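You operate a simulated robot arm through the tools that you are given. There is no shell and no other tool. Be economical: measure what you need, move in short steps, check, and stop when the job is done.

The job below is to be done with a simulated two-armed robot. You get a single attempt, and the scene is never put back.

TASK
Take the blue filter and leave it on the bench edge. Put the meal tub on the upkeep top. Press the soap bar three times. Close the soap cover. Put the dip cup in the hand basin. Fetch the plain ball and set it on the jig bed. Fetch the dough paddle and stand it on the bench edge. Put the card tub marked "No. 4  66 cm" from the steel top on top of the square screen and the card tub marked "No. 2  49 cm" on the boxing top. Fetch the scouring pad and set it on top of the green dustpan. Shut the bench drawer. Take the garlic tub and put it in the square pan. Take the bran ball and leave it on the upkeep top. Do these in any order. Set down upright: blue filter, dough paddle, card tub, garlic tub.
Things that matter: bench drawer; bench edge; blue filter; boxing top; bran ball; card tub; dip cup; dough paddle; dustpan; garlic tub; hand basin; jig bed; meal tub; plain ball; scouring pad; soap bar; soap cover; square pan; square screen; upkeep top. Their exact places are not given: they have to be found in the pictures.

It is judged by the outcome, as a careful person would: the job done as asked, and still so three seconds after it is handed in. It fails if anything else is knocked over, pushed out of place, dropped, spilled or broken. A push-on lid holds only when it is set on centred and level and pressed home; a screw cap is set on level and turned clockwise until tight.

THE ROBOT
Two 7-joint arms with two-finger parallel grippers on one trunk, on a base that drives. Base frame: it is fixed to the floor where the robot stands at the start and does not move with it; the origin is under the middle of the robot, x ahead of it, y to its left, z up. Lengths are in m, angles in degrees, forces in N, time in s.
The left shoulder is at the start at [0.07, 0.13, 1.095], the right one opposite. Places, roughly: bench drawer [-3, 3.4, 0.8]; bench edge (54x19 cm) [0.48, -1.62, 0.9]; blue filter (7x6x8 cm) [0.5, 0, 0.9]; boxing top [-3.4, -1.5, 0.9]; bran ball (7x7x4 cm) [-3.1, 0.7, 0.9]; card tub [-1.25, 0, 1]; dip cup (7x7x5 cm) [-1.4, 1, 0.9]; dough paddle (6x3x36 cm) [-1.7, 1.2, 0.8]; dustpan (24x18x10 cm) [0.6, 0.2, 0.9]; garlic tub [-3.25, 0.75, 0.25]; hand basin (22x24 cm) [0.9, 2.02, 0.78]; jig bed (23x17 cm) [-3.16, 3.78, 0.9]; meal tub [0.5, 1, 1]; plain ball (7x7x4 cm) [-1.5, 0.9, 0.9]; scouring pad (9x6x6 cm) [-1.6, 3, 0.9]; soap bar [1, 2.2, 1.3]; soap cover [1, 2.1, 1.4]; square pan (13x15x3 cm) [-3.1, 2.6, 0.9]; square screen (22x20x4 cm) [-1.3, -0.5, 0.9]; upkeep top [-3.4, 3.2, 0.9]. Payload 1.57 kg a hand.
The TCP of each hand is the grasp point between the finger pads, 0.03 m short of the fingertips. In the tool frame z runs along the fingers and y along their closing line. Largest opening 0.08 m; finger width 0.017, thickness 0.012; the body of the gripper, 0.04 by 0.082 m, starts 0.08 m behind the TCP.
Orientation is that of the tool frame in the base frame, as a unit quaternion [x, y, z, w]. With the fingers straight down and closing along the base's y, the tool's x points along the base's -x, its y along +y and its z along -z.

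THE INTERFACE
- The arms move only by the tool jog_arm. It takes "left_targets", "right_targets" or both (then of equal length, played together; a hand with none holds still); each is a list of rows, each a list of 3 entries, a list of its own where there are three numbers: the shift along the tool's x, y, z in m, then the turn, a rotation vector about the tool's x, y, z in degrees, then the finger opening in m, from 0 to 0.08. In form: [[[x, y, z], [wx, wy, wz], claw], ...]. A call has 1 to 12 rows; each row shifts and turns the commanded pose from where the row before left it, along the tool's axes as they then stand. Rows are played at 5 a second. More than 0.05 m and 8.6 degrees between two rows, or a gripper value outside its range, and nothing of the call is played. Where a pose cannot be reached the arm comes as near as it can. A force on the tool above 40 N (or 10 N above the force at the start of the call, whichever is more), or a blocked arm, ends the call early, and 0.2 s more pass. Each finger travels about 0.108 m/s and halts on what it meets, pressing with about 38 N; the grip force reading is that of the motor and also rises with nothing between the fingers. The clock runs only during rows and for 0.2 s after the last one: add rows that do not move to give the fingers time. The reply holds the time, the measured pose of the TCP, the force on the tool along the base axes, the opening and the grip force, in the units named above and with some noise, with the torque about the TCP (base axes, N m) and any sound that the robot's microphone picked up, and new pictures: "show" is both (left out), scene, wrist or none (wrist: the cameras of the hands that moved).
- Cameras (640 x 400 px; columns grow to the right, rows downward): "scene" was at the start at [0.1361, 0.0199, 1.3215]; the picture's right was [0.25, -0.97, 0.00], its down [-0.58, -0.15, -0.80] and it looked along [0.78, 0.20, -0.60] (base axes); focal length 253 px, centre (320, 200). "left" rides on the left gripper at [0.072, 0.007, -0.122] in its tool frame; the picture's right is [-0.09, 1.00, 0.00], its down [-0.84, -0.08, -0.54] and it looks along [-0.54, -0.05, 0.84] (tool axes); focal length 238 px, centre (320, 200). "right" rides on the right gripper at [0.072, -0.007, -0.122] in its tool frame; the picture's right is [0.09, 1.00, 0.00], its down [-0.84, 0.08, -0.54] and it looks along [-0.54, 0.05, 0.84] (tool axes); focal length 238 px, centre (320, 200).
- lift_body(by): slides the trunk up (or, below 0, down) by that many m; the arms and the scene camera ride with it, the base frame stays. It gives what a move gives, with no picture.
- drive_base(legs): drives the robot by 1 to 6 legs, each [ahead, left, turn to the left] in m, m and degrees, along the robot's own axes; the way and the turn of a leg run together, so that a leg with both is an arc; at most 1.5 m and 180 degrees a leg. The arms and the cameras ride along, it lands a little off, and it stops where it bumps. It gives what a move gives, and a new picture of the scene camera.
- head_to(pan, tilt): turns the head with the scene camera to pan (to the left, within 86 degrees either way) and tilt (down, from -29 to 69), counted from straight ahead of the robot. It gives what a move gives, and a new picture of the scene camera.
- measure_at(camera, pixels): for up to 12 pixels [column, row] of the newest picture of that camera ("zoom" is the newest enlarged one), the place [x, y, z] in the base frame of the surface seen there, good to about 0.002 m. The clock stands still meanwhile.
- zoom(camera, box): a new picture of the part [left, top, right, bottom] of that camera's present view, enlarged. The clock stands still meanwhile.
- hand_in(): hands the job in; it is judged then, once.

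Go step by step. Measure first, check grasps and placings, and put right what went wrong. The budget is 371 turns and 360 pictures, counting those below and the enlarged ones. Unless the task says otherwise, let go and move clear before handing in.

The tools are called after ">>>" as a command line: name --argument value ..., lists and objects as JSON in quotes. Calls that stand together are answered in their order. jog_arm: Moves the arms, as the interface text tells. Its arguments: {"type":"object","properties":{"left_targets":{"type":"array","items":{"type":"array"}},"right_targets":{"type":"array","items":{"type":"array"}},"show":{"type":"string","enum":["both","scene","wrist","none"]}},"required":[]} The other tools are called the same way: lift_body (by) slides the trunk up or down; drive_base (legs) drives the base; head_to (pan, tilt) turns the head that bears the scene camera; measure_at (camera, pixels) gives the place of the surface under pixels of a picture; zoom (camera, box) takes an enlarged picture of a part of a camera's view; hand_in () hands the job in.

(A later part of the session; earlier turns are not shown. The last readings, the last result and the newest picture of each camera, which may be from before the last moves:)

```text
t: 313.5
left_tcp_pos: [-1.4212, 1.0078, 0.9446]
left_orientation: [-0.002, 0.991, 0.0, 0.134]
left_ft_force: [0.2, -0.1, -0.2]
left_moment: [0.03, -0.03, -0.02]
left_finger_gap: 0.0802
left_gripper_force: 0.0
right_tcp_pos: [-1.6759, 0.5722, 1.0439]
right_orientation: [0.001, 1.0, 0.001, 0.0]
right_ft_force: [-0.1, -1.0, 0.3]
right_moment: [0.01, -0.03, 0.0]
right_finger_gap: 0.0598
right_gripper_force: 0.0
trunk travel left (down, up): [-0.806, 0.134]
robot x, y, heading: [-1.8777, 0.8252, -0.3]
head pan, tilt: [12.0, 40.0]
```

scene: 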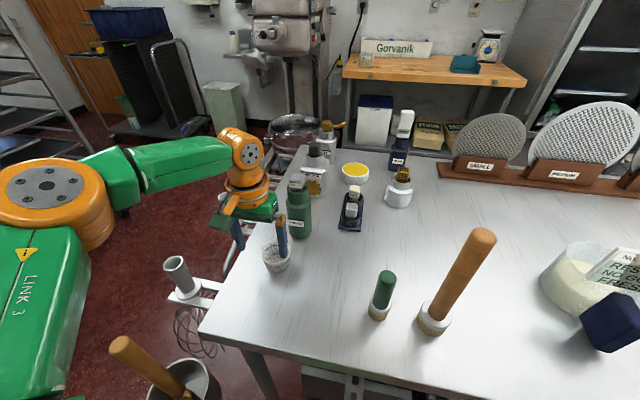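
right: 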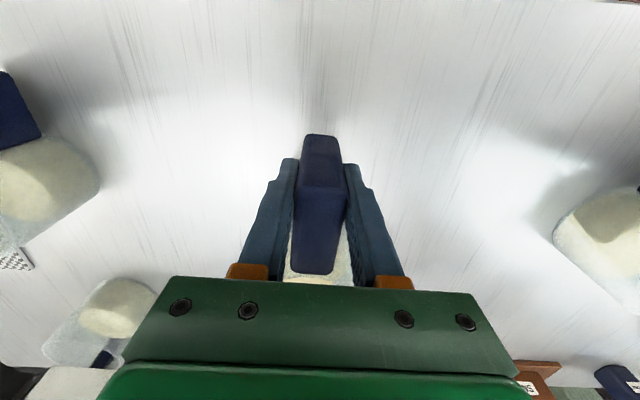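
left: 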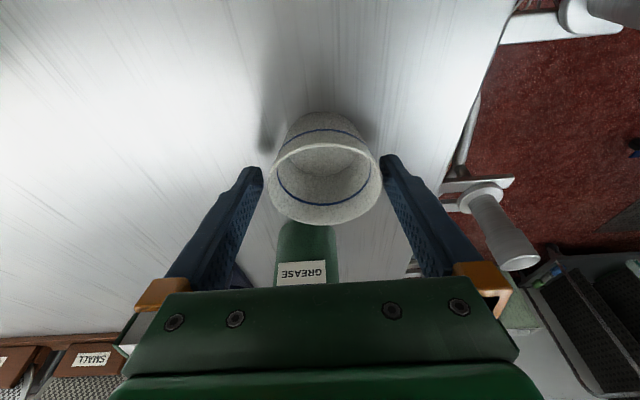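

Now on the cup centre. Grip and lift.

>>> jog_arm --left_targets '[[[0, 0, 0], [0, 0, 0], 0.055], [[0, 0, 0], [0, 0, 0], 0.045], [[0, 0, 0], [0, 0, 0], 0.045], [[0, 0, 0], [0, 0, 0], 0.045], [[-0.009, 0, -0.0385], [0, 0, 0], 0.045], [[0, 0, -0.04], [0, 0, 0], 0.045], [[0.02, 0, -0.04], [0, 0, 0], 0.045], [[0, 0, 0], [0, 0, 0], 0.045]]' --show "both"

```text
t: 315.3
left_tcp_pos: [-1.4617, 1.0085, 1.0549]
left_orientation: [-0.001, 0.991, 0.0, 0.133]
left_ft_force: [-0.6, 0.6, 0.5]
left_moment: [-0.03, 0.0, -0.01]
left_finger_gap: 0.059
left_gripper_force: 38.3
right_tcp_pos: [-1.6748, 0.5718, 1.0436]
right_orientation: [0.001, 1.0, 0.001, 0.001]
right_ft_force: [0.3, -0.1, -0.2]
right_moment: [0.0, 0.01, -0.04]
right_finger_gap: 0.0599
right_gripper_force: 0.0
trunk travel left (down, up): [-0.806, 0.134]
robot x, y, heading: [-1.8797, 0.824, 0.1]
head pan, tilt: [12.0, 40.0]
```

scene: 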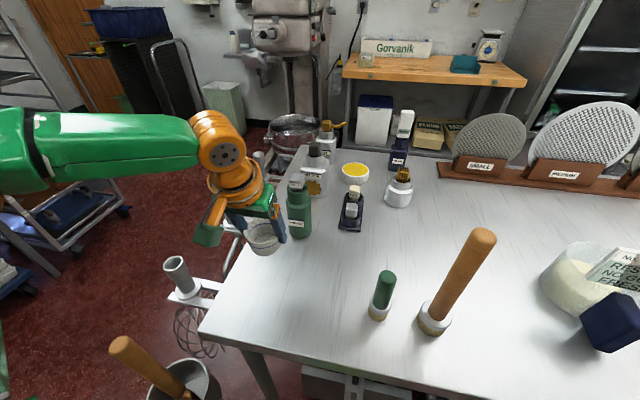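
left: 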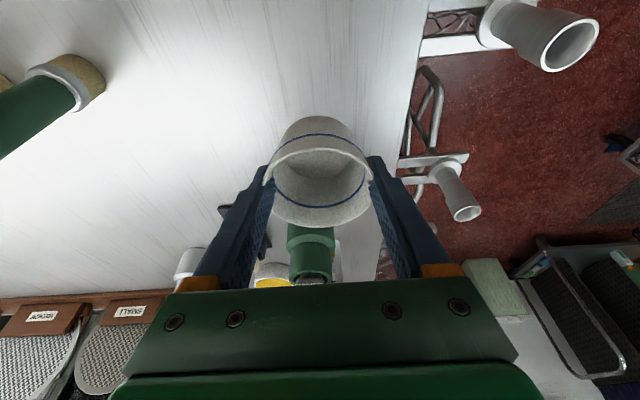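

The dip cup is held. Now back off and move to the dough paddle with the right hand.

>>> drive_base --legs '[[-0.3, 0, 0], [0, 0.61, 0]]'

>>> head_to --pan -15 --tilt 45

```text
t: 320.4
left_tcp_pos: [-1.7666, 1.6206, 1.0564]
left_orientation: [-0.001, 0.991, 0.0, 0.134]
left_ft_force: [1.2, 0.0, -0.4]
left_moment: [0.04, 0.04, 0.01]
left_finger_gap: 0.0573
left_gripper_force: 38.5
right_tcp_pos: [-1.9813, 1.1832, 1.0437]
right_orientation: [0.002, 1.0, 0.001, 0.001]
right_ft_force: [0.0, -0.2, -1.4]
right_moment: [-0.02, 0.0, 0.0]
right_finger_gap: 0.0599
right_gripper_force: 0.0
trunk travel left (down, up): [-0.806, 0.134]
robot x, y, heading: [-2.1832, 1.44, 0.0]
head pan, tilt: [12.0, 40.0]
```

scene: 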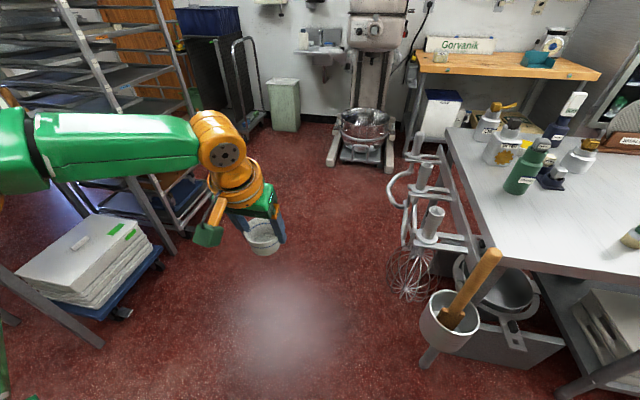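

```text
t: 321.4
left_tcp_pos: [-1.7671, 1.6213, 1.0548]
left_orientation: [-0.002, 0.991, 0.0, 0.134]
left_ft_force: [-0.6, 0.5, -0.7]
left_moment: [-0.03, 0.0, -0.02]
left_finger_gap: 0.0572
left_gripper_force: 38.1
right_tcp_pos: [-1.9789, 1.1841, 1.0443]
right_orientation: [0.001, 1.0, 0.001, 0.0]
right_ft_force: [0.3, -0.5, -0.4]
right_moment: [0.0, 0.0, 0.0]
right_finger_gap: 0.0599
right_gripper_force: 0.1
trunk travel left (down, up): [-0.806, 0.134]
robot x, y, heading: [-2.184, 1.4373, -0.2]
head pan, tilt: [-15.0, 45.0]
```

scene: 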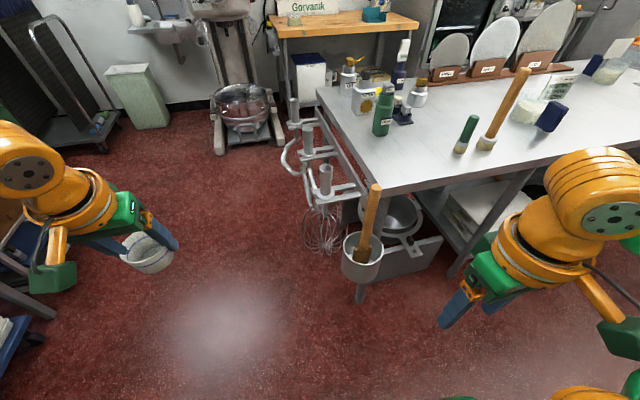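

>>> zoom --camera "scene" --box '[320, 170, 420, 300]'

>>> measure_at --camera "zoom" --pixels '[[335, 60], [320, 60], [350, 65], [320, 150], [303, 150], [337, 150], [300, 230], [270, 270], [285, 275], [245, 240], [350, 240], [295, 345]]'

```text
3.08 times, centred on (370, 235) of scene
```

zoom: 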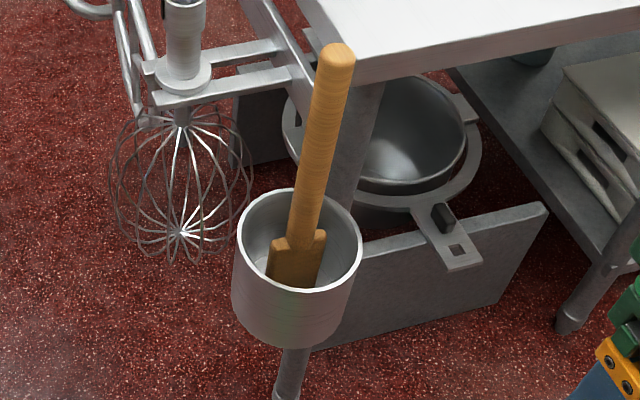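

```text
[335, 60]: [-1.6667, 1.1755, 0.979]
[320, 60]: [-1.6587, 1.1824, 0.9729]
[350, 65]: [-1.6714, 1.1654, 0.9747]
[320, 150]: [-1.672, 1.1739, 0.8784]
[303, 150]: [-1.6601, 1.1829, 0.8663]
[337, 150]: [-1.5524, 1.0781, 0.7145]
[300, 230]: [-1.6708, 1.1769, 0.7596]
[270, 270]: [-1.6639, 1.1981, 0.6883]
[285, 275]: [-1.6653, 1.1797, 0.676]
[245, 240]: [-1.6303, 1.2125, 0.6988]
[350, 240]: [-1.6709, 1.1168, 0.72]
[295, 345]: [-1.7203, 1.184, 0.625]
```

Handle axis is about (-1.660, 1.174), top 0.98. I'll drive up and bring the right fingers around it.

>>> drive_base --legs '[[0.1, -0.01, 0]]'

>>> jog_arm --right_targets '[[[0, 0, 0.04], [0, 0, 0], 0.07], [[0, 0, 0.04], [0, 0, 0], 0.07], [[0, 0, 0.035], [0, 0, 0], 0.07], [[-0.045, 0, 0], [0, 0, 0], 0.07], [[-0.045, 0, 0], [0, 0, 0], 0.07], [[-0.045, 0, 0], [0, 0, 0], 0.07], [[0, 0, 0], [0, 0, 0], 0.07]]' --show "both"

```text
t: 322.5
left_tcp_pos: [-1.6714, 1.6116, 1.057]
left_orientation: [-0.003, 0.991, 0.0, 0.136]
left_ft_force: [-1.3, -0.1, -0.7]
left_moment: [-0.01, 0.0, -0.01]
left_finger_gap: 0.0574
left_gripper_force: 38.0
right_tcp_pos: [-1.8852, 1.1741, 1.0453]
right_orientation: [0.003, 1.0, 0.0, 0.003]
right_ft_force: [0.0, 0.0, -1.0]
right_moment: [-0.02, 0.0, -0.03]
right_finger_gap: 0.0598
right_gripper_force: 0.1
trunk travel left (down, up): [-0.806, 0.134]
robot x, y, heading: [-2.0815, 1.4258, -0.2]
head pan, tilt: [-15.0, 45.0]
```

scene: 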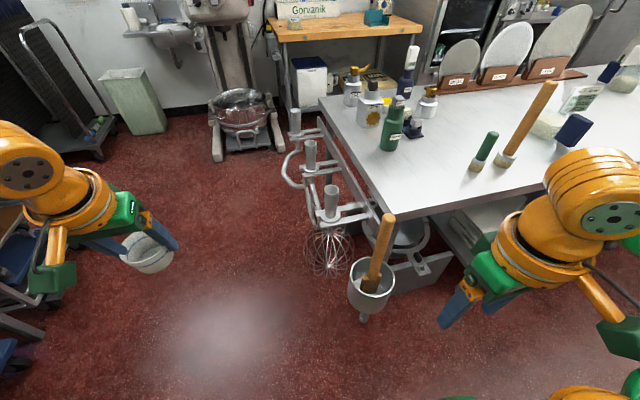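

```text
t: 324.1
left_tcp_pos: [-1.6698, 1.6096, 1.0552]
left_orientation: [0.0, 0.991, 0.0, 0.133]
left_ft_force: [-0.1, 0.4, -0.5]
left_moment: [-0.04, -0.01, -0.02]
left_finger_gap: 0.0573
left_gripper_force: 38.0
right_tcp_pos: [-1.7294, 1.1639, 0.9332]
right_orientation: [0.002, 1.0, -0.001, 0.001]
right_ft_force: [-0.2, 0.3, 0.0]
right_moment: [-0.03, -0.04, 0.03]
right_finger_gap: 0.0698
right_gripper_force: 0.0
right hand out of reach, approached as far as the arm can: row 1, 2
trunk travel left (down, up): [-0.806, 0.134]
robot x, y, heading: [-2.0867, 1.4282, -0.2]
head pan, tilt: [-15.0, 45.0]
```

scene: 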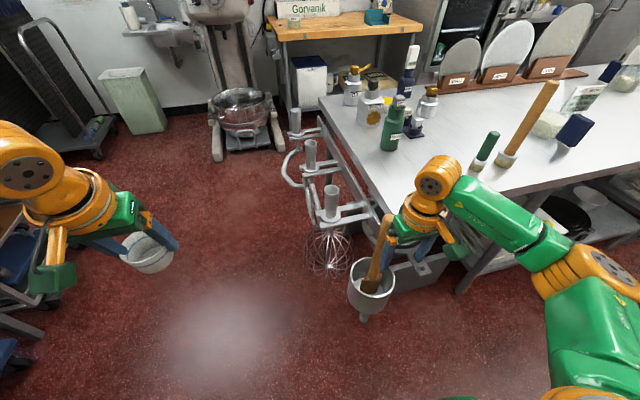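
right: 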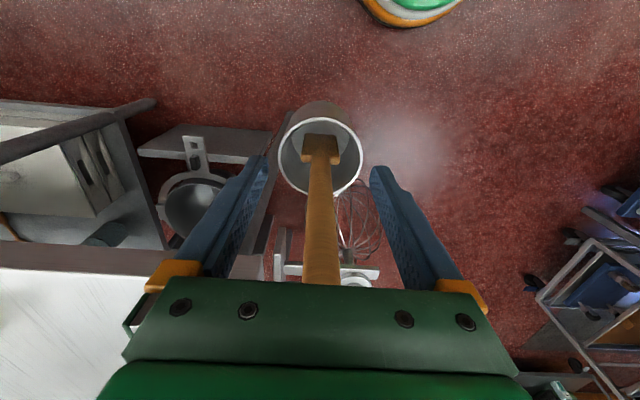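

>>> jog_arm --right_targets '[[[-0.035, 0.008, 0], [0, 0, 0], 0.07], [[-0.034, 0.003, 0], [0, 0, 0], 0.07], [[0, 0, 0], [0, 0, 0], 0.03], [[0, 0, 0], [0, 0, 0], 0.01], [[0, 0, 0], [0, 0, 0], 0.01], [[0, 0, 0], [0, 0, 0], 0.01]]' --show "wrist"

```text
t: 325.5
left_tcp_pos: [-1.6681, 1.6096, 1.0552]
left_orientation: [-0.001, 0.991, 0.0, 0.134]
left_ft_force: [-0.2, -0.1, -1.0]
left_moment: [0.04, -0.03, -0.02]
left_finger_gap: 0.0571
left_gripper_force: 38.5
right_tcp_pos: [-1.6627, 1.1753, 0.9318]
right_orientation: [0.003, 1.0, 0.001, 0.002]
right_ft_force: [-0.2, -0.9, -0.3]
right_moment: [0.15, -0.01, 0.01]
right_finger_gap: 0.0273
right_gripper_force: 37.2
trunk travel left (down, up): [-0.806, 0.134]
robot x, y, heading: [-2.091, 1.4277, -0.4]
head pan, tilt: [-15.0, 45.0]
```

right: 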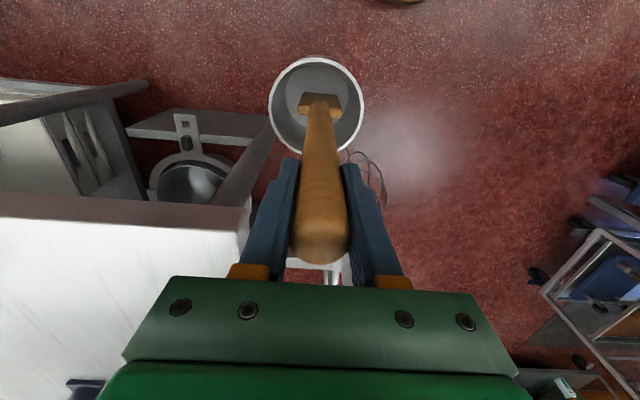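

Paddle gripped (0.027). Lifting it with the trunk.

>>> lift_body --by 0.134

>>> zoom --camera "scene" --box '[320, 130, 480, 330]'

```text
t: 327.1
left_tcp_pos: [-1.6668, 1.6093, 1.1895]
left_orientation: [0.0, 0.991, 0.0, 0.133]
left_ft_force: [0.8, 0.3, -1.1]
left_moment: [-0.02, 0.0, 0.0]
left_finger_gap: 0.0574
left_gripper_force: 38.1
right_tcp_pos: [-1.6619, 1.1758, 1.0669]
right_orientation: [0.004, 1.0, 0.001, 0.0]
right_ft_force: [-0.9, -0.1, -0.6]
right_moment: [0.01, 0.01, -0.01]
right_finger_gap: 0.0273
right_gripper_force: 37.5
trunk travel left (down, up): [-0.94, 0.0]
robot x, y, heading: [-2.0872, 1.4258, -0.2]
head pan, tilt: [-15.0, 45.0]
```

```text
2.00 times, centred on (400, 230) of scene
```

zoom: 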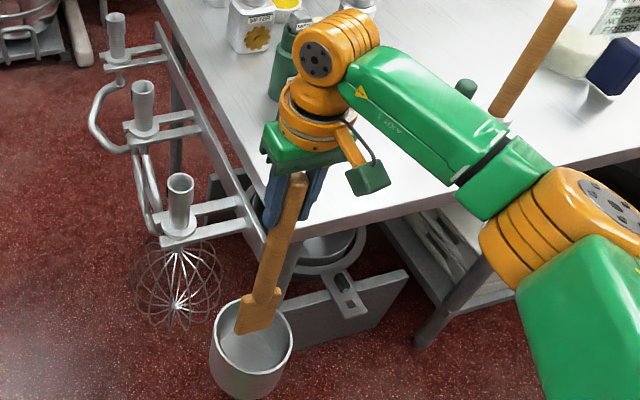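

>>> measure_at --camera "zoom" --pixels '[[245, 325], [265, 328], [255, 300], [270, 250], [300, 185], [215, 320], [280, 318]]'

```text
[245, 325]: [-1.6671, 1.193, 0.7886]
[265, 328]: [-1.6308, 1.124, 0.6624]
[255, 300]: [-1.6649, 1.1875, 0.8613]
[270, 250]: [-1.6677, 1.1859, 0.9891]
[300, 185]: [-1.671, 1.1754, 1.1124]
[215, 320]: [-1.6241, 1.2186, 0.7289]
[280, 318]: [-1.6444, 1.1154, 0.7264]
```

>>> jog_arm --right_targets '[[[0, 0, -0.03], [0, 0, 0], 0.01], [[0, 0, -0.03], [0, 0, 0], 0.01]]' --show "scene"

>>> zoom --camera "scene" --box '[320, 130, 480, 330]'

```text
t: 327.7
left_tcp_pos: [-1.6703, 1.6114, 1.1905]
left_orientation: [-0.002, 0.991, -0.001, 0.133]
left_ft_force: [-0.5, 0.6, -0.8]
left_moment: [-0.03, 0.0, 0.03]
left_finger_gap: 0.0573
left_gripper_force: 38.0
right_tcp_pos: [-1.6621, 1.177, 1.1277]
right_orientation: [0.002, 1.0, 0.0, 0.001]
right_ft_force: [-0.1, -0.6, -2.0]
right_moment: [-0.05, 0.02, -0.03]
right_finger_gap: 0.027
right_gripper_force: 37.8
trunk travel left (down, up): [-0.94, 0.0]
robot x, y, heading: [-2.0862, 1.4289, -0.2]
head pan, tilt: [-15.0, 45.0]
```

scene: 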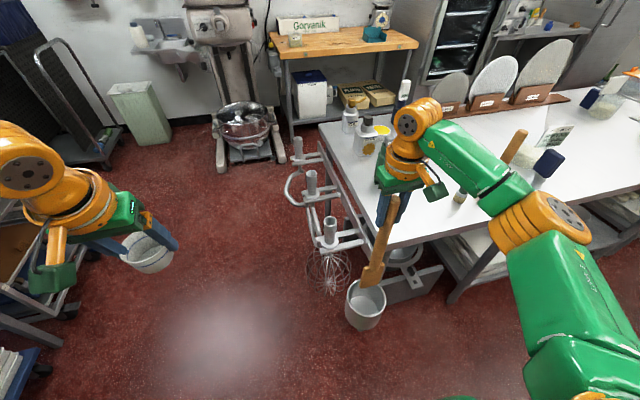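

```text
2.00 times, centred on (400, 230) of scene
```

zoom: 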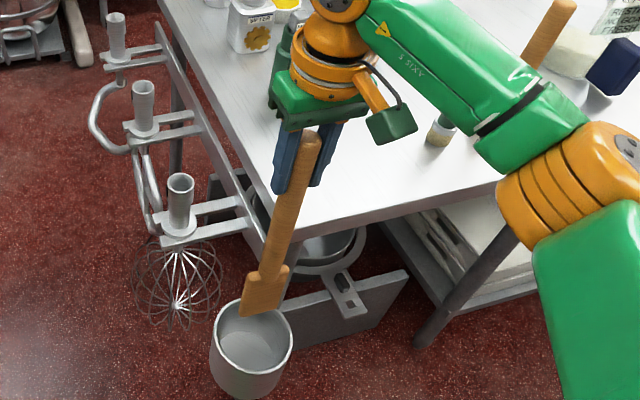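

>>> measure_at --camera "zoom" --pixels '[[248, 308], [270, 310], [260, 313], [255, 278], [285, 265], [308, 140], [265, 290]]'

```text
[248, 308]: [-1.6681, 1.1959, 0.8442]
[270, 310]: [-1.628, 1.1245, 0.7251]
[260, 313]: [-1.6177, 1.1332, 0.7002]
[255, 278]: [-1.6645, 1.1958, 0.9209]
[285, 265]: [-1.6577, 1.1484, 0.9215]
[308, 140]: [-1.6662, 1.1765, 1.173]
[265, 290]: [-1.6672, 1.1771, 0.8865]
```

The paddle hangs near-vertical, bottom about 0.29 below the TCP. Backing off and driving along the y ≈ 1.94 lane toward the basin.

>>> drive_base --legs '[[-0.15, 0, 0.2], [0, 0.5, 0], [1.5, 0, 0]]'

>>> head_to --pan 0 --tilt 15

```text
t: 338.7
left_tcp_pos: [-0.3162, 2.1118, 1.1894]
left_orientation: [0.0, 0.991, 0.001, 0.134]
left_ft_force: [-0.6, -0.9, 0.1]
left_moment: [0.04, 0.01, 0.01]
left_finger_gap: 0.057
left_gripper_force: 38.2
right_tcp_pos: [-0.3123, 1.6771, 1.1261]
right_orientation: [0.004, 1.0, 0.001, 0.001]
right_ft_force: [-0.2, 0.0, -1.1]
right_moment: [-0.13, 0.01, 0.01]
right_finger_gap: 0.0268
right_gripper_force: 37.6
trunk travel left (down, up): [-0.94, 0.0]
robot x, y, heading: [-0.7415, 1.9339, -0.5]
head pan, tilt: [-15.0, 45.0]
```

scene: 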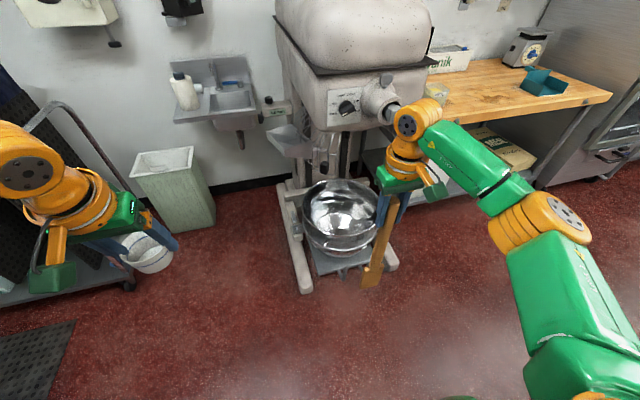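

```text
t: 339.7
left_tcp_pos: [-0.3152, 2.1116, 1.1896]
left_orientation: [0.0, 0.991, 0.0, 0.134]
left_ft_force: [0.8, 0.4, -0.6]
left_moment: [-0.01, 0.02, 0.02]
left_finger_gap: 0.0569
left_gripper_force: 37.6
right_tcp_pos: [-0.3102, 1.6766, 1.1273]
right_orientation: [0.004, 1.0, 0.001, 0.0]
right_ft_force: [0.3, -0.1, -1.2]
right_moment: [0.05, -0.02, 0.02]
right_finger_gap: 0.0271
right_gripper_force: 37.8
trunk travel left (down, up): [-0.94, 0.0]
robot x, y, heading: [-0.7324, 1.9312, -0.5]
head pan, tilt: [0.0, 15.0]
```

scene: 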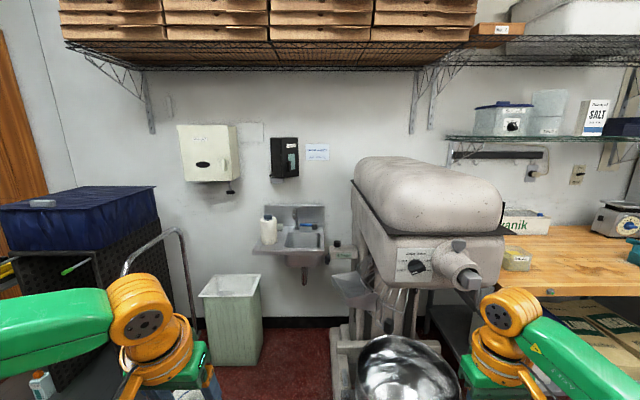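

The hand basin is at (305,238) and the black dispenser at (284,158). Zooming and measuring.

>>> zoom --camera "scene" --box '[230, 115, 390, 300]'

>>> measure_at --camera "scene" --pixels '[[284, 158], [278, 145], [293, 175], [305, 240], [268, 240], [340, 245], [255, 252], [328, 256], [255, 340], [205, 280], [345, 300], [368, 240]]'

```text
2.16 times, centred on (310, 208) of scene
```

zoom: 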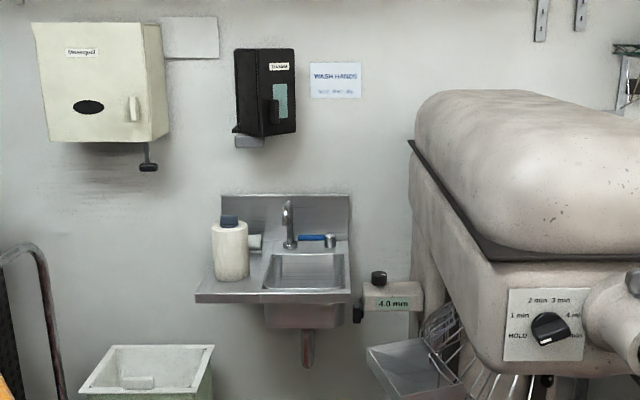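

```text
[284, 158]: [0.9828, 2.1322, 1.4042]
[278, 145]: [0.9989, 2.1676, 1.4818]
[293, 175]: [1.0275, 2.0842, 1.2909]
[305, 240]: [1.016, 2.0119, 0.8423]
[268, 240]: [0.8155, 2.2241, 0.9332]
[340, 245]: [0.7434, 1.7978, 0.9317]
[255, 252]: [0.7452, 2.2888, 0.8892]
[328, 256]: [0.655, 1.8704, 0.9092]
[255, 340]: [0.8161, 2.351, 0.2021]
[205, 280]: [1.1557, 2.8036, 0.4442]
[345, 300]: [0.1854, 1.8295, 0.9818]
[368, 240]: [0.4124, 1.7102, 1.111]
```

The mixer leaves a narrow approach to the basin, so I'll stand the paddle on the bench edge first. Driving down the corridor.

>>> drive_base --legs '[[0.29, 0, 0.5], [0, -1.2, 0], [0, -1.2, 0], [0, -1.1, 0]]'

>>> head_to --pan -12 --tilt 40

```text
t: 344.6
left_tcp_pos: [-0.0342, 1.5503, 1.1868]
left_orientation: [-0.005, 0.991, 0.008, 0.13]
left_ft_force: [0.2, 0.8, -0.6]
left_moment: [-0.05, -0.02, -0.02]
left_finger_gap: 0.0572
left_gripper_force: 38.0
right_tcp_pos: [-0.0297, 1.1073, 1.1264]
right_orientation: [0.007, 1.0, -0.003, 0.0]
right_ft_force: [0.4, -0.2, -1.4]
right_moment: [-0.11, 0.04, -0.03]
right_finger_gap: 0.0274
right_gripper_force: 37.8
trunk travel left (down, up): [-0.94, 0.0]
robot x, y, heading: [-0.4545, 1.361, -0.5]
head pan, tilt: [0.0, 15.0]
stopped in leg 2: the force on the tool passed its limit at 76 N (the readings are from after the stop); the commanded pose is now the measured one
```

scene: 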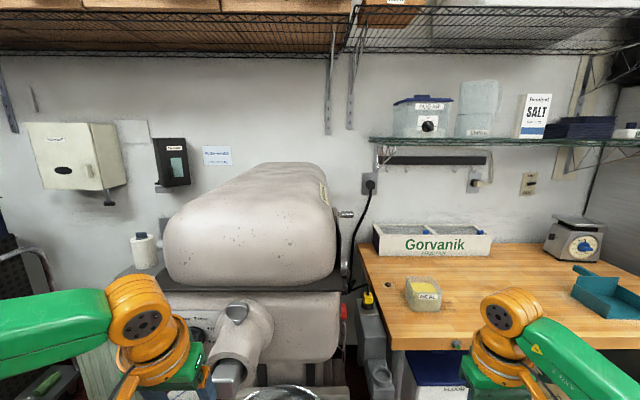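

```text
t: 345.5
left_tcp_pos: [-0.0351, 1.5463, 1.188]
left_orientation: [-0.004, 0.991, 0.01, 0.131]
left_ft_force: [-3.6, 4.0, -0.4]
left_moment: [-0.02, 0.04, 0.09]
left_finger_gap: 0.0572
left_gripper_force: 38.1
right_tcp_pos: [-0.0311, 1.1035, 1.1267]
right_orientation: [0.007, 1.0, -0.002, 0.001]
right_ft_force: [0.6, 0.1, -1.2]
right_moment: [0.14, 0.0, -0.01]
right_finger_gap: 0.0273
right_gripper_force: 37.8
trunk travel left (down, up): [-0.94, 0.0]
robot x, y, heading: [-0.4541, 1.3607, -0.6]
head pan, tilt: [-12.0, 40.0]
heard: snap
```

scene: 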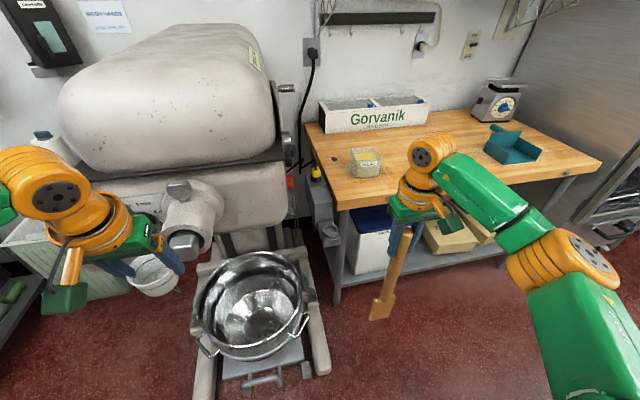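

The left hand touched the mixer's hub and a snap was heard. I'll back away and inspect.

>>> drive_base --legs '[[0, 0.03, 0], [-0.12, 0, 0]]'

>>> head_to --pan 25 --tilt 25

>>> zoom --camera "scene" --box '[150, 130, 450, 330]'

```text
t: 347.2
left_tcp_pos: [-0.1476, 1.5744, 1.1852]
left_orientation: [-0.004, 0.992, 0.011, 0.127]
left_ft_force: [1.3, 0.8, 1.2]
left_moment: [-0.02, 0.04, 0.0]
left_finger_gap: 0.057
left_gripper_force: 38.5
right_tcp_pos: [-0.1441, 1.1304, 1.124]
right_orientation: [0.007, 1.0, -0.001, -0.002]
right_ft_force: [0.5, 0.0, -2.1]
right_moment: [-0.08, 0.05, 0.01]
right_finger_gap: 0.0271
right_gripper_force: 37.8
trunk travel left (down, up): [-0.94, 0.0]
robot x, y, heading: [-0.5768, 1.3881, -0.7]
head pan, tilt: [-12.0, 40.0]
```

scene: 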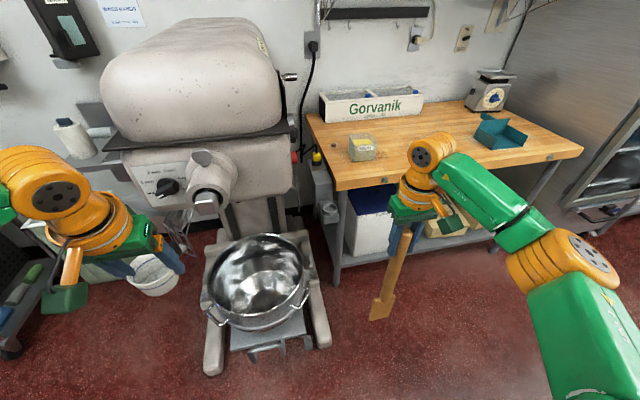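

```text
t: 348.2
left_tcp_pos: [-0.1545, 1.5745, 1.1886]
left_orientation: [-0.004, 0.991, 0.011, 0.13]
left_ft_force: [-0.5, -0.5, 0.8]
left_moment: [0.03, 0.03, 0.0]
left_finger_gap: 0.0572
left_gripper_force: 37.8
right_tcp_pos: [-0.1508, 1.131, 1.1267]
right_orientation: [0.007, 1.0, 0.0, 0.001]
right_ft_force: [0.2, -0.2, -2.1]
right_moment: [0.11, 0.03, -0.03]
right_finger_gap: 0.027
right_gripper_force: 38.2
trunk travel left (down, up): [-0.94, 0.0]
robot x, y, heading: [-0.5697, 1.3881, -0.7]
head pan, tilt: [25.0, 25.0]
```

scene: 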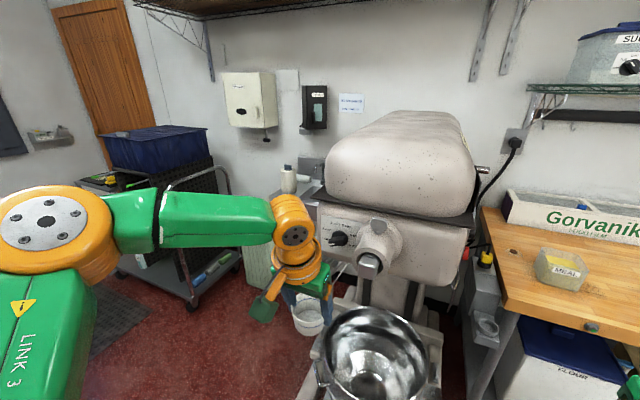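

```text
2.00 times, centred on (300, 230) of scene
```

zoom: 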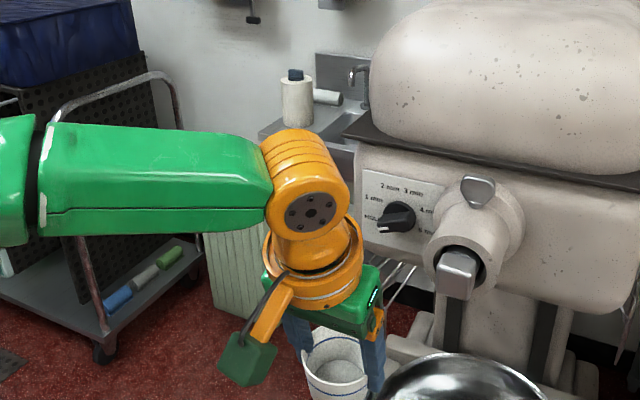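

>>> zoom --camera "scene" --box '[310, 200, 420, 285]'

```text
4.71 times, centred on (365, 242) of scene
```

zoom: 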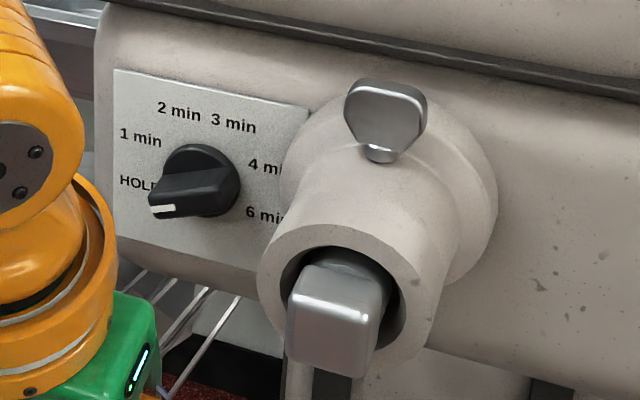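

>>> measure_at --camera "zoom" --pixels '[[165, 210], [205, 170], [240, 215], [385, 110], [380, 155], [335, 330], [300, 230], [150, 240]]'

>>> zoom --camera "left" --box '[0, 0, 640, 400]'

```text
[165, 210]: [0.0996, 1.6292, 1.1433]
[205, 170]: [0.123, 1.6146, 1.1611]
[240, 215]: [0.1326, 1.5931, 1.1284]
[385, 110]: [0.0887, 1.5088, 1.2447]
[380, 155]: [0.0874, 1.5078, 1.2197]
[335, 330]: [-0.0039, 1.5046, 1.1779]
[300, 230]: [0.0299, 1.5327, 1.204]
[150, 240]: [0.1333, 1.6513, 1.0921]
```

```text
1.00 times, centred on (320, 200) of left (not enlarged: the box is as wide or as high as the picture)
```

zoom: 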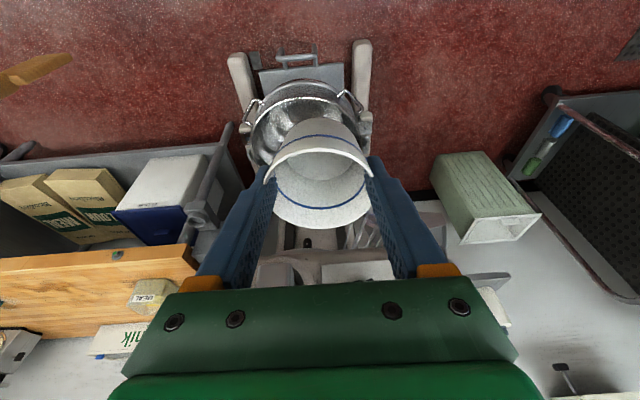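

The contact was with the hub nose at (-0.004, 1.505); it looks intact and in place. I'll pass it with more clearance at x ≈ -0.54.

>>> drive_base --legs '[[0.02, 0, 0.7], [0, -0.5, 0], [0, -1.25, 0], [0, -1.25, 0]]'

>>> head_to --pan -8 --tilt 40

```text
t: 363.4
left_tcp_pos: [-0.1289, -1.4286, 1.1878]
left_orientation: [-0.014, 0.991, 0.012, 0.13]
left_ft_force: [1.1, 0.2, -0.9]
left_moment: [-0.03, -0.01, -0.01]
left_finger_gap: 0.0571
left_gripper_force: 37.9
right_tcp_pos: [-0.1171, -1.8698, 1.1264]
right_orientation: [-0.003, 1.0, 0.0, -0.001]
right_ft_force: [-0.2, -0.6, -0.7]
right_moment: [0.02, 0.01, 0.0]
right_finger_gap: 0.0267
right_gripper_force: 37.6
trunk travel left (down, up): [-0.94, 0.0]
robot x, y, heading: [-0.5471, -1.6244, 0.8]
head pan, tilt: [25.0, 25.0]
```

scene: 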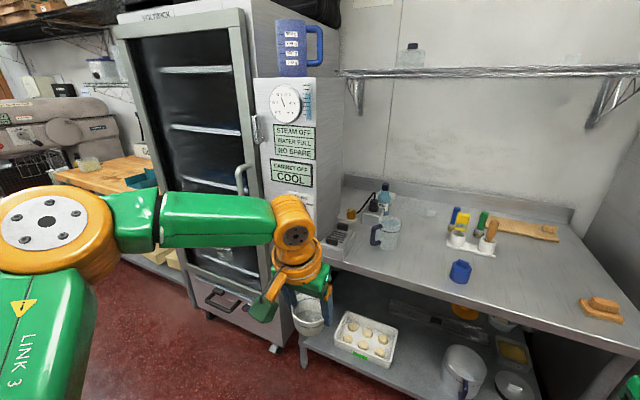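

```text
t: 364.4
left_tcp_pos: [-0.1301, -1.4286, 1.1881]
left_orientation: [-0.016, 0.991, 0.012, 0.131]
left_ft_force: [-1.1, -0.2, -0.7]
left_moment: [-0.03, -0.05, 0.02]
left_finger_gap: 0.0579
left_gripper_force: 38.3
right_tcp_pos: [-0.116, -1.8708, 1.1257]
right_orientation: [-0.004, 1.0, 0.0, 0.0]
right_ft_force: [0.3, 0.1, -0.9]
right_moment: [-0.02, -0.01, 0.01]
right_finger_gap: 0.0266
right_gripper_force: 37.6
trunk travel left (down, up): [-0.94, 0.0]
robot x, y, heading: [-0.5409, -1.6261, 0.6]
head pan, tilt: [-8.0, 40.0]
```

scene: 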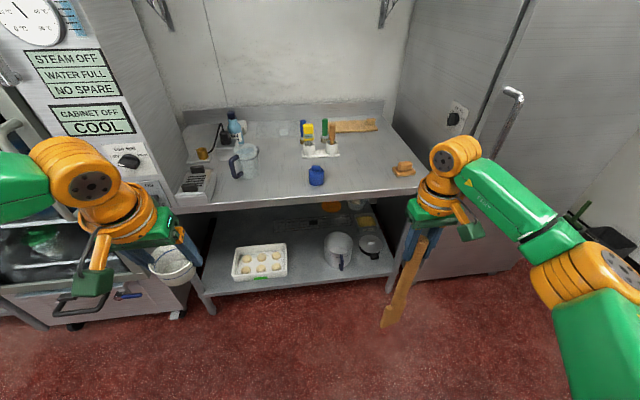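

>>> zoom --camera "scene" --box '[360, 200, 480, 340]'

>>> measure_at --camera "zoom" --pixels '[[115, 350], [140, 355], [165, 350], [195, 360], [115, 338], [180, 280], [225, 290], [200, 320], [250, 200], [275, 150]]'

```text
2.86 times, centred on (420, 270) of scene
```

zoom: 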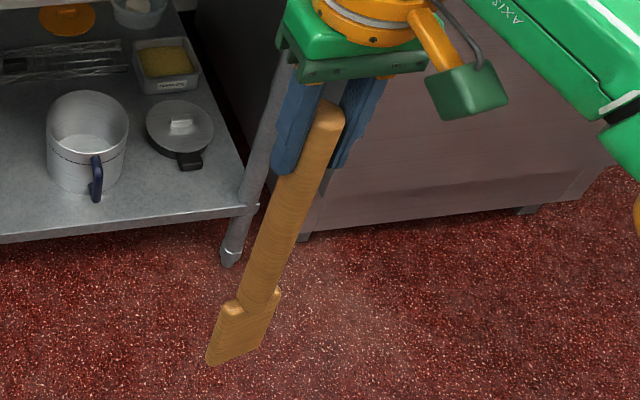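

```text
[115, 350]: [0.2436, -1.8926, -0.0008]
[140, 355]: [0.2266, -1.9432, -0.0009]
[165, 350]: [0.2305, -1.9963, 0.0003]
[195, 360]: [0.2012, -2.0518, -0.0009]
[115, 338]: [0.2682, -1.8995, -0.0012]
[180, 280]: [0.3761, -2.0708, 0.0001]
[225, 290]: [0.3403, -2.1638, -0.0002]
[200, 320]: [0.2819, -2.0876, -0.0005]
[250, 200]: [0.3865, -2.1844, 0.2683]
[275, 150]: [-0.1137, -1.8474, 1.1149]
```

>>> measure_at --camera "zoom" --pixels '[[212, 358], [260, 346], [235, 355], [225, 308], [275, 293], [268, 270], [305, 180], [330, 115]]'

```text
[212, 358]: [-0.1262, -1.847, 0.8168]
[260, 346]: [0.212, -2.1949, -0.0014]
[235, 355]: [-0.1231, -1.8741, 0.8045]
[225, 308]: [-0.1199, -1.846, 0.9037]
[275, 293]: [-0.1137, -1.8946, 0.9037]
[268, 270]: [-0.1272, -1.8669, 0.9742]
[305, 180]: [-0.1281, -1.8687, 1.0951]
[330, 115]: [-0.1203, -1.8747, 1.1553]
```

The paddle bottom is 0.32 below the TCP. I need the TCP above 1.24; raising the right hand.

>>> jog_arm --right_targets '[[[0, 0, -0.04], [0, 0, 0], 0.01], [[0, 0, -0.04], [0, 0, 0], 0.01], [[0, 0, -0.04], [0, 0, 0], 0.01], [[0, 0, 0], [0, 0, 0], 0.01]]' --show "none"

```text
t: 365.4
left_tcp_pos: [-0.1303, -1.4293, 1.1871]
left_orientation: [-0.015, 0.991, 0.012, 0.13]
left_ft_force: [-0.7, 0.0, 0.5]
left_moment: [-0.02, 0.02, 0.03]
left_finger_gap: 0.0584
left_gripper_force: 38.2
right_tcp_pos: [-0.1166, -1.8713, 1.2457]
right_orientation: [-0.003, 1.0, 0.0, 0.0]
right_ft_force: [0.7, 0.9, -2.1]
right_moment: [0.0, 0.02, 0.0]
right_finger_gap: 0.0264
right_gripper_force: 37.3
trunk travel left (down, up): [-0.94, 0.0]
robot x, y, heading: [-0.5473, -1.6272, 0.7]
head pan, tilt: [-8.0, 40.0]
```

>>> drive_base --legs '[[0.3, 0.032, -0.7], [0.25, 0, 0]]'

>>> zoom --camera "scene" --box '[300, 150, 500, 350]'

```text
t: 368.8
left_tcp_pos: [0.4149, -1.4077, 1.1898]
left_orientation: [-0.005, 0.991, 0.01, 0.133]
left_ft_force: [-0.4, 0.5, 0.3]
left_moment: [0.01, -0.02, -0.02]
left_finger_gap: 0.0581
left_gripper_force: 37.9
right_tcp_pos: [0.4178, -1.8507, 1.2467]
right_orientation: [0.006, 1.0, 0.0, 0.003]
right_ft_force: [0.5, -0.3, -1.7]
right_moment: [-0.03, -0.01, -0.01]
right_finger_gap: 0.0264
right_gripper_force: 38.0
trunk travel left (down, up): [-0.94, 0.0]
robot x, y, heading: [-0.0029, -1.5973, -0.6]
head pan, tilt: [-8.0, 40.0]
```

scene: 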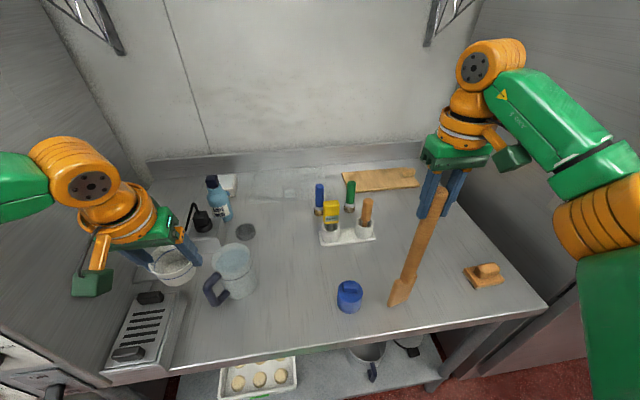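

```text
2.00 times, centred on (400, 250) of scene
```

zoom: 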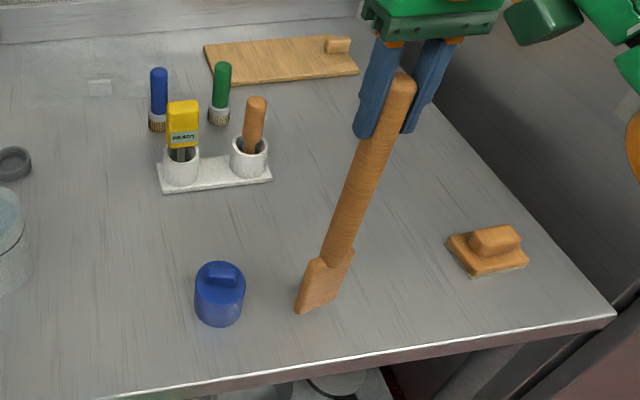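

>>> measure_at --camera "zoom" --pixels '[[303, 308], [325, 302], [318, 305], [325, 268], [345, 200], [395, 90]]'

>>> drive_base --legs '[[0.025, 0, 0]]'

```text
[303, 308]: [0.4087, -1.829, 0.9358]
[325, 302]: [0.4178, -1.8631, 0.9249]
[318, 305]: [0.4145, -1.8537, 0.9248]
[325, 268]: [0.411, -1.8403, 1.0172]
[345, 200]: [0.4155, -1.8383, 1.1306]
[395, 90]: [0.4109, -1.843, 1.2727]
```

```text
t: 369.6
left_tcp_pos: [0.4392, -1.4066, 1.1903]
left_orientation: [-0.005, 0.991, 0.012, 0.133]
left_ft_force: [0.1, 0.0, 0.0]
left_moment: [-0.01, -0.07, -0.05]
left_finger_gap: 0.0583
left_gripper_force: 38.7
right_tcp_pos: [0.4417, -1.8503, 1.2464]
right_orientation: [0.006, 1.0, 0.001, 0.003]
right_ft_force: [-0.1, 0.7, -1.2]
right_moment: [0.0, -0.05, 0.01]
right_finger_gap: 0.0264
right_gripper_force: 36.7
trunk travel left (down, up): [-0.94, 0.0]
robot x, y, heading: [0.0233, -1.5954, -0.7]
head pan, tilt: [-8.0, 40.0]
```

scene: 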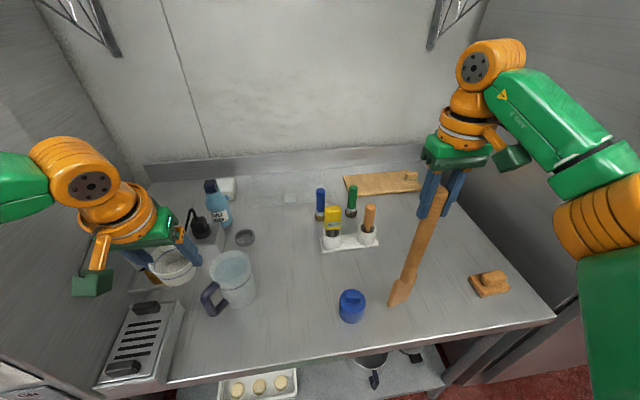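

>>> jog_arm --right_targets '[[[0, 0, 0.01], [0, 0, 0], 0.01], [[0, 0, 0.008], [0, 0, 0], 0.01], [[0, 0, 0], [0, 0, 0], 0.01]]' --show "none"

>>> zoom --camera "scene" --box '[360, 230, 460, 330]'

```text
t: 370.4
left_tcp_pos: [0.4394, -1.4063, 1.1902]
left_orientation: [-0.005, 0.991, 0.011, 0.132]
left_ft_force: [-1.0, 0.1, -0.5]
left_moment: [-0.03, 0.02, -0.02]
left_finger_gap: 0.0584
left_gripper_force: 38.2
right_tcp_pos: [0.4428, -1.8481, 1.2309]
right_orientation: [0.006, 1.0, 0.0, 0.002]
right_ft_force: [-0.6, -2.1, 26.1]
right_moment: [-0.06, 0.42, 0.03]
right_finger_gap: 0.0264
right_gripper_force: 37.2
trunk travel left (down, up): [-0.94, 0.0]
robot x, y, heading: [0.0241, -1.5988, -0.7]
head pan, tilt: [-8.0, 40.0]
```

```text
4.00 times, centred on (410, 280) of scene
```

zoom: 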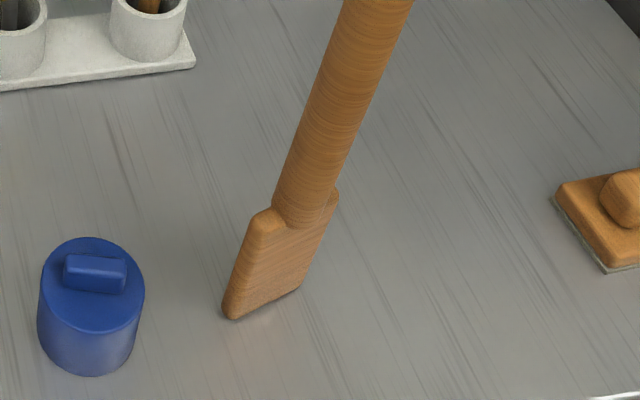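

Contact at 26 N. I'll relieve it slightly, then open slowly.

>>> jog_arm --right_targets '[[[0, 0, -0.002], [0, 0, 0], 0.01], [[0, 0, 0], [0, 0, 0], 0.01], [[0, 0, 0], [0, 0, 0], 0.03], [[0, 0, 0], [0, 0, 0], 0.036], [[0, 0, 0], [0, 0, 0], 0.045], [[0, 0, 0], [0, 0, 0], 0.055], [[0, 0, 0], [0, 0, 0], 0.065]]' --show "both"

```text
t: 372.0
left_tcp_pos: [0.4432, -1.4076, 1.1889]
left_orientation: [-0.005, 0.991, 0.011, 0.131]
left_ft_force: [-0.5, -0.2, -0.1]
left_moment: [0.02, 0.01, 0.0]
left_finger_gap: 0.0581
left_gripper_force: 38.3
right_tcp_pos: [0.448, -1.8499, 1.2291]
right_orientation: [0.005, 1.0, 0.0, -0.001]
right_ft_force: [-0.2, 0.1, -0.5]
right_moment: [0.03, 0.0, 0.02]
right_finger_gap: 0.0648
right_gripper_force: 0.0
trunk travel left (down, up): [-0.94, 0.0]
robot x, y, heading: [0.0233, -1.5984, -0.6]
head pan, tilt: [-8.0, 40.0]
```

scene: 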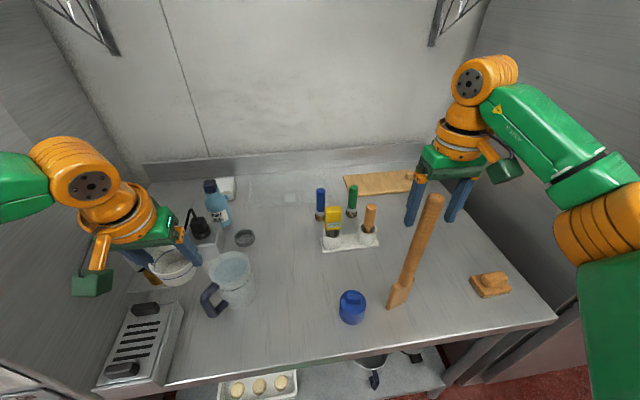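
right: 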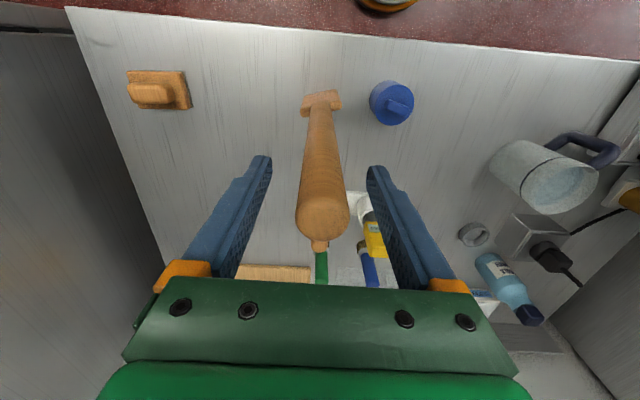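

The paddle stands by itself. Withdraw straight back with the arm.

>>> jog_arm --right_targets '[[[0.03, 0, 0], [0, 0, 0], 0.07], [[0.04, 0, 0], [0, 0, 0], 0.07], [[0.04, 0, 0], [0, 0, 0], 0.07], [[0.04, 0, 0], [0, 0, 0], 0.07]]' --show "scene"

```text
t: 373.0
left_tcp_pos: [0.4417, -1.4083, 1.189]
left_orientation: [-0.005, 0.991, 0.011, 0.131]
left_ft_force: [0.2, 0.3, -0.2]
left_moment: [-0.02, -0.01, 0.01]
left_finger_gap: 0.0582
left_gripper_force: 37.7
right_tcp_pos: [0.2973, -1.8482, 1.2292]
right_orientation: [0.007, 1.0, 0.001, 0.001]
right_ft_force: [-0.9, -0.2, -0.1]
right_moment: [0.01, -0.02, 0.01]
right_finger_gap: 0.0703
right_gripper_force: 0.1
trunk travel left (down, up): [-0.94, 0.0]
robot x, y, heading: [0.0237, -1.5918, -0.8]
head pan, tilt: [-8.0, 40.0]
```

scene: 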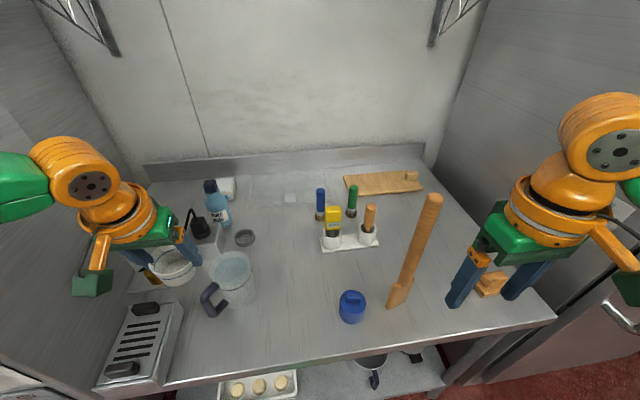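

The paddle and filter are both standing. Now drive to the basin area, keeping clear of the mixer hub.

>>> drive_base --legs '[[-0.57, 0, 0.8], [0, 1.3, 0], [0, 1.3, 0], [0, 1.1, 0]]'

>>> head_to --pan 0 --tilt 28

```text
t: 393.7
left_tcp_pos: [-0.103, 2.2828, 1.1882]
left_orientation: [-0.004, 0.991, 0.012, 0.13]
left_ft_force: [-0.4, 0.6, 0.7]
left_moment: [-0.01, -0.01, 0.03]
left_finger_gap: 0.0578
left_gripper_force: 37.8
right_tcp_pos: [-0.248, 1.845, 1.2285]
right_orientation: [0.007, 1.0, 0.001, 0.001]
right_ft_force: [-0.2, -0.9, -0.1]
right_moment: [0.0, 0.0, 0.03]
right_finger_gap: 0.0698
right_gripper_force: 0.0
trunk travel left (down, up): [-0.94, 0.0]
robot x, y, heading: [-0.524, 2.0989, -0.6]
head pan, tilt: [-8.0, 40.0]
```

scene: 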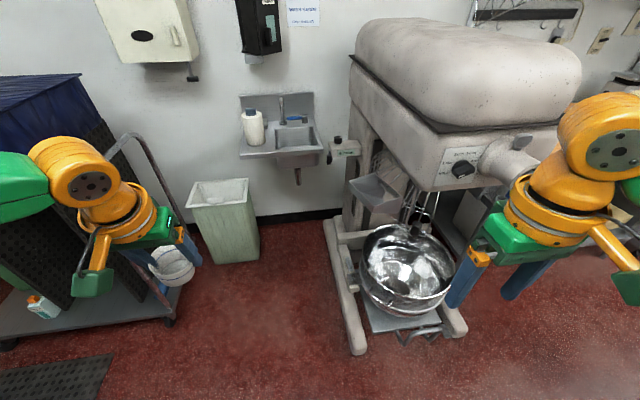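

```text
t: 394.4
left_tcp_pos: [-0.1038, 2.2848, 1.1885]
left_orientation: [-0.004, 0.991, 0.011, 0.131]
left_ft_force: [0.5, 0.1, 0.4]
left_moment: [-0.02, -0.01, 0.03]
left_finger_gap: 0.0576
left_gripper_force: 38.1
right_tcp_pos: [-0.2481, 1.8445, 1.2299]
right_orientation: [0.006, 1.0, 0.0, 0.001]
right_ft_force: [-1.0, 0.2, 0.6]
right_moment: [-0.01, 0.02, -0.01]
right_finger_gap: 0.0698
right_gripper_force: 0.0
trunk travel left (down, up): [-0.94, 0.0]
robot x, y, heading: [-0.5226, 2.0989, -0.5]
head pan, tilt: [0.0, 28.0]
```

scene: 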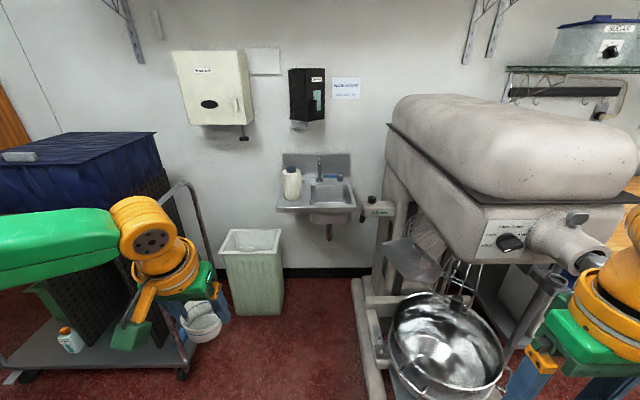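

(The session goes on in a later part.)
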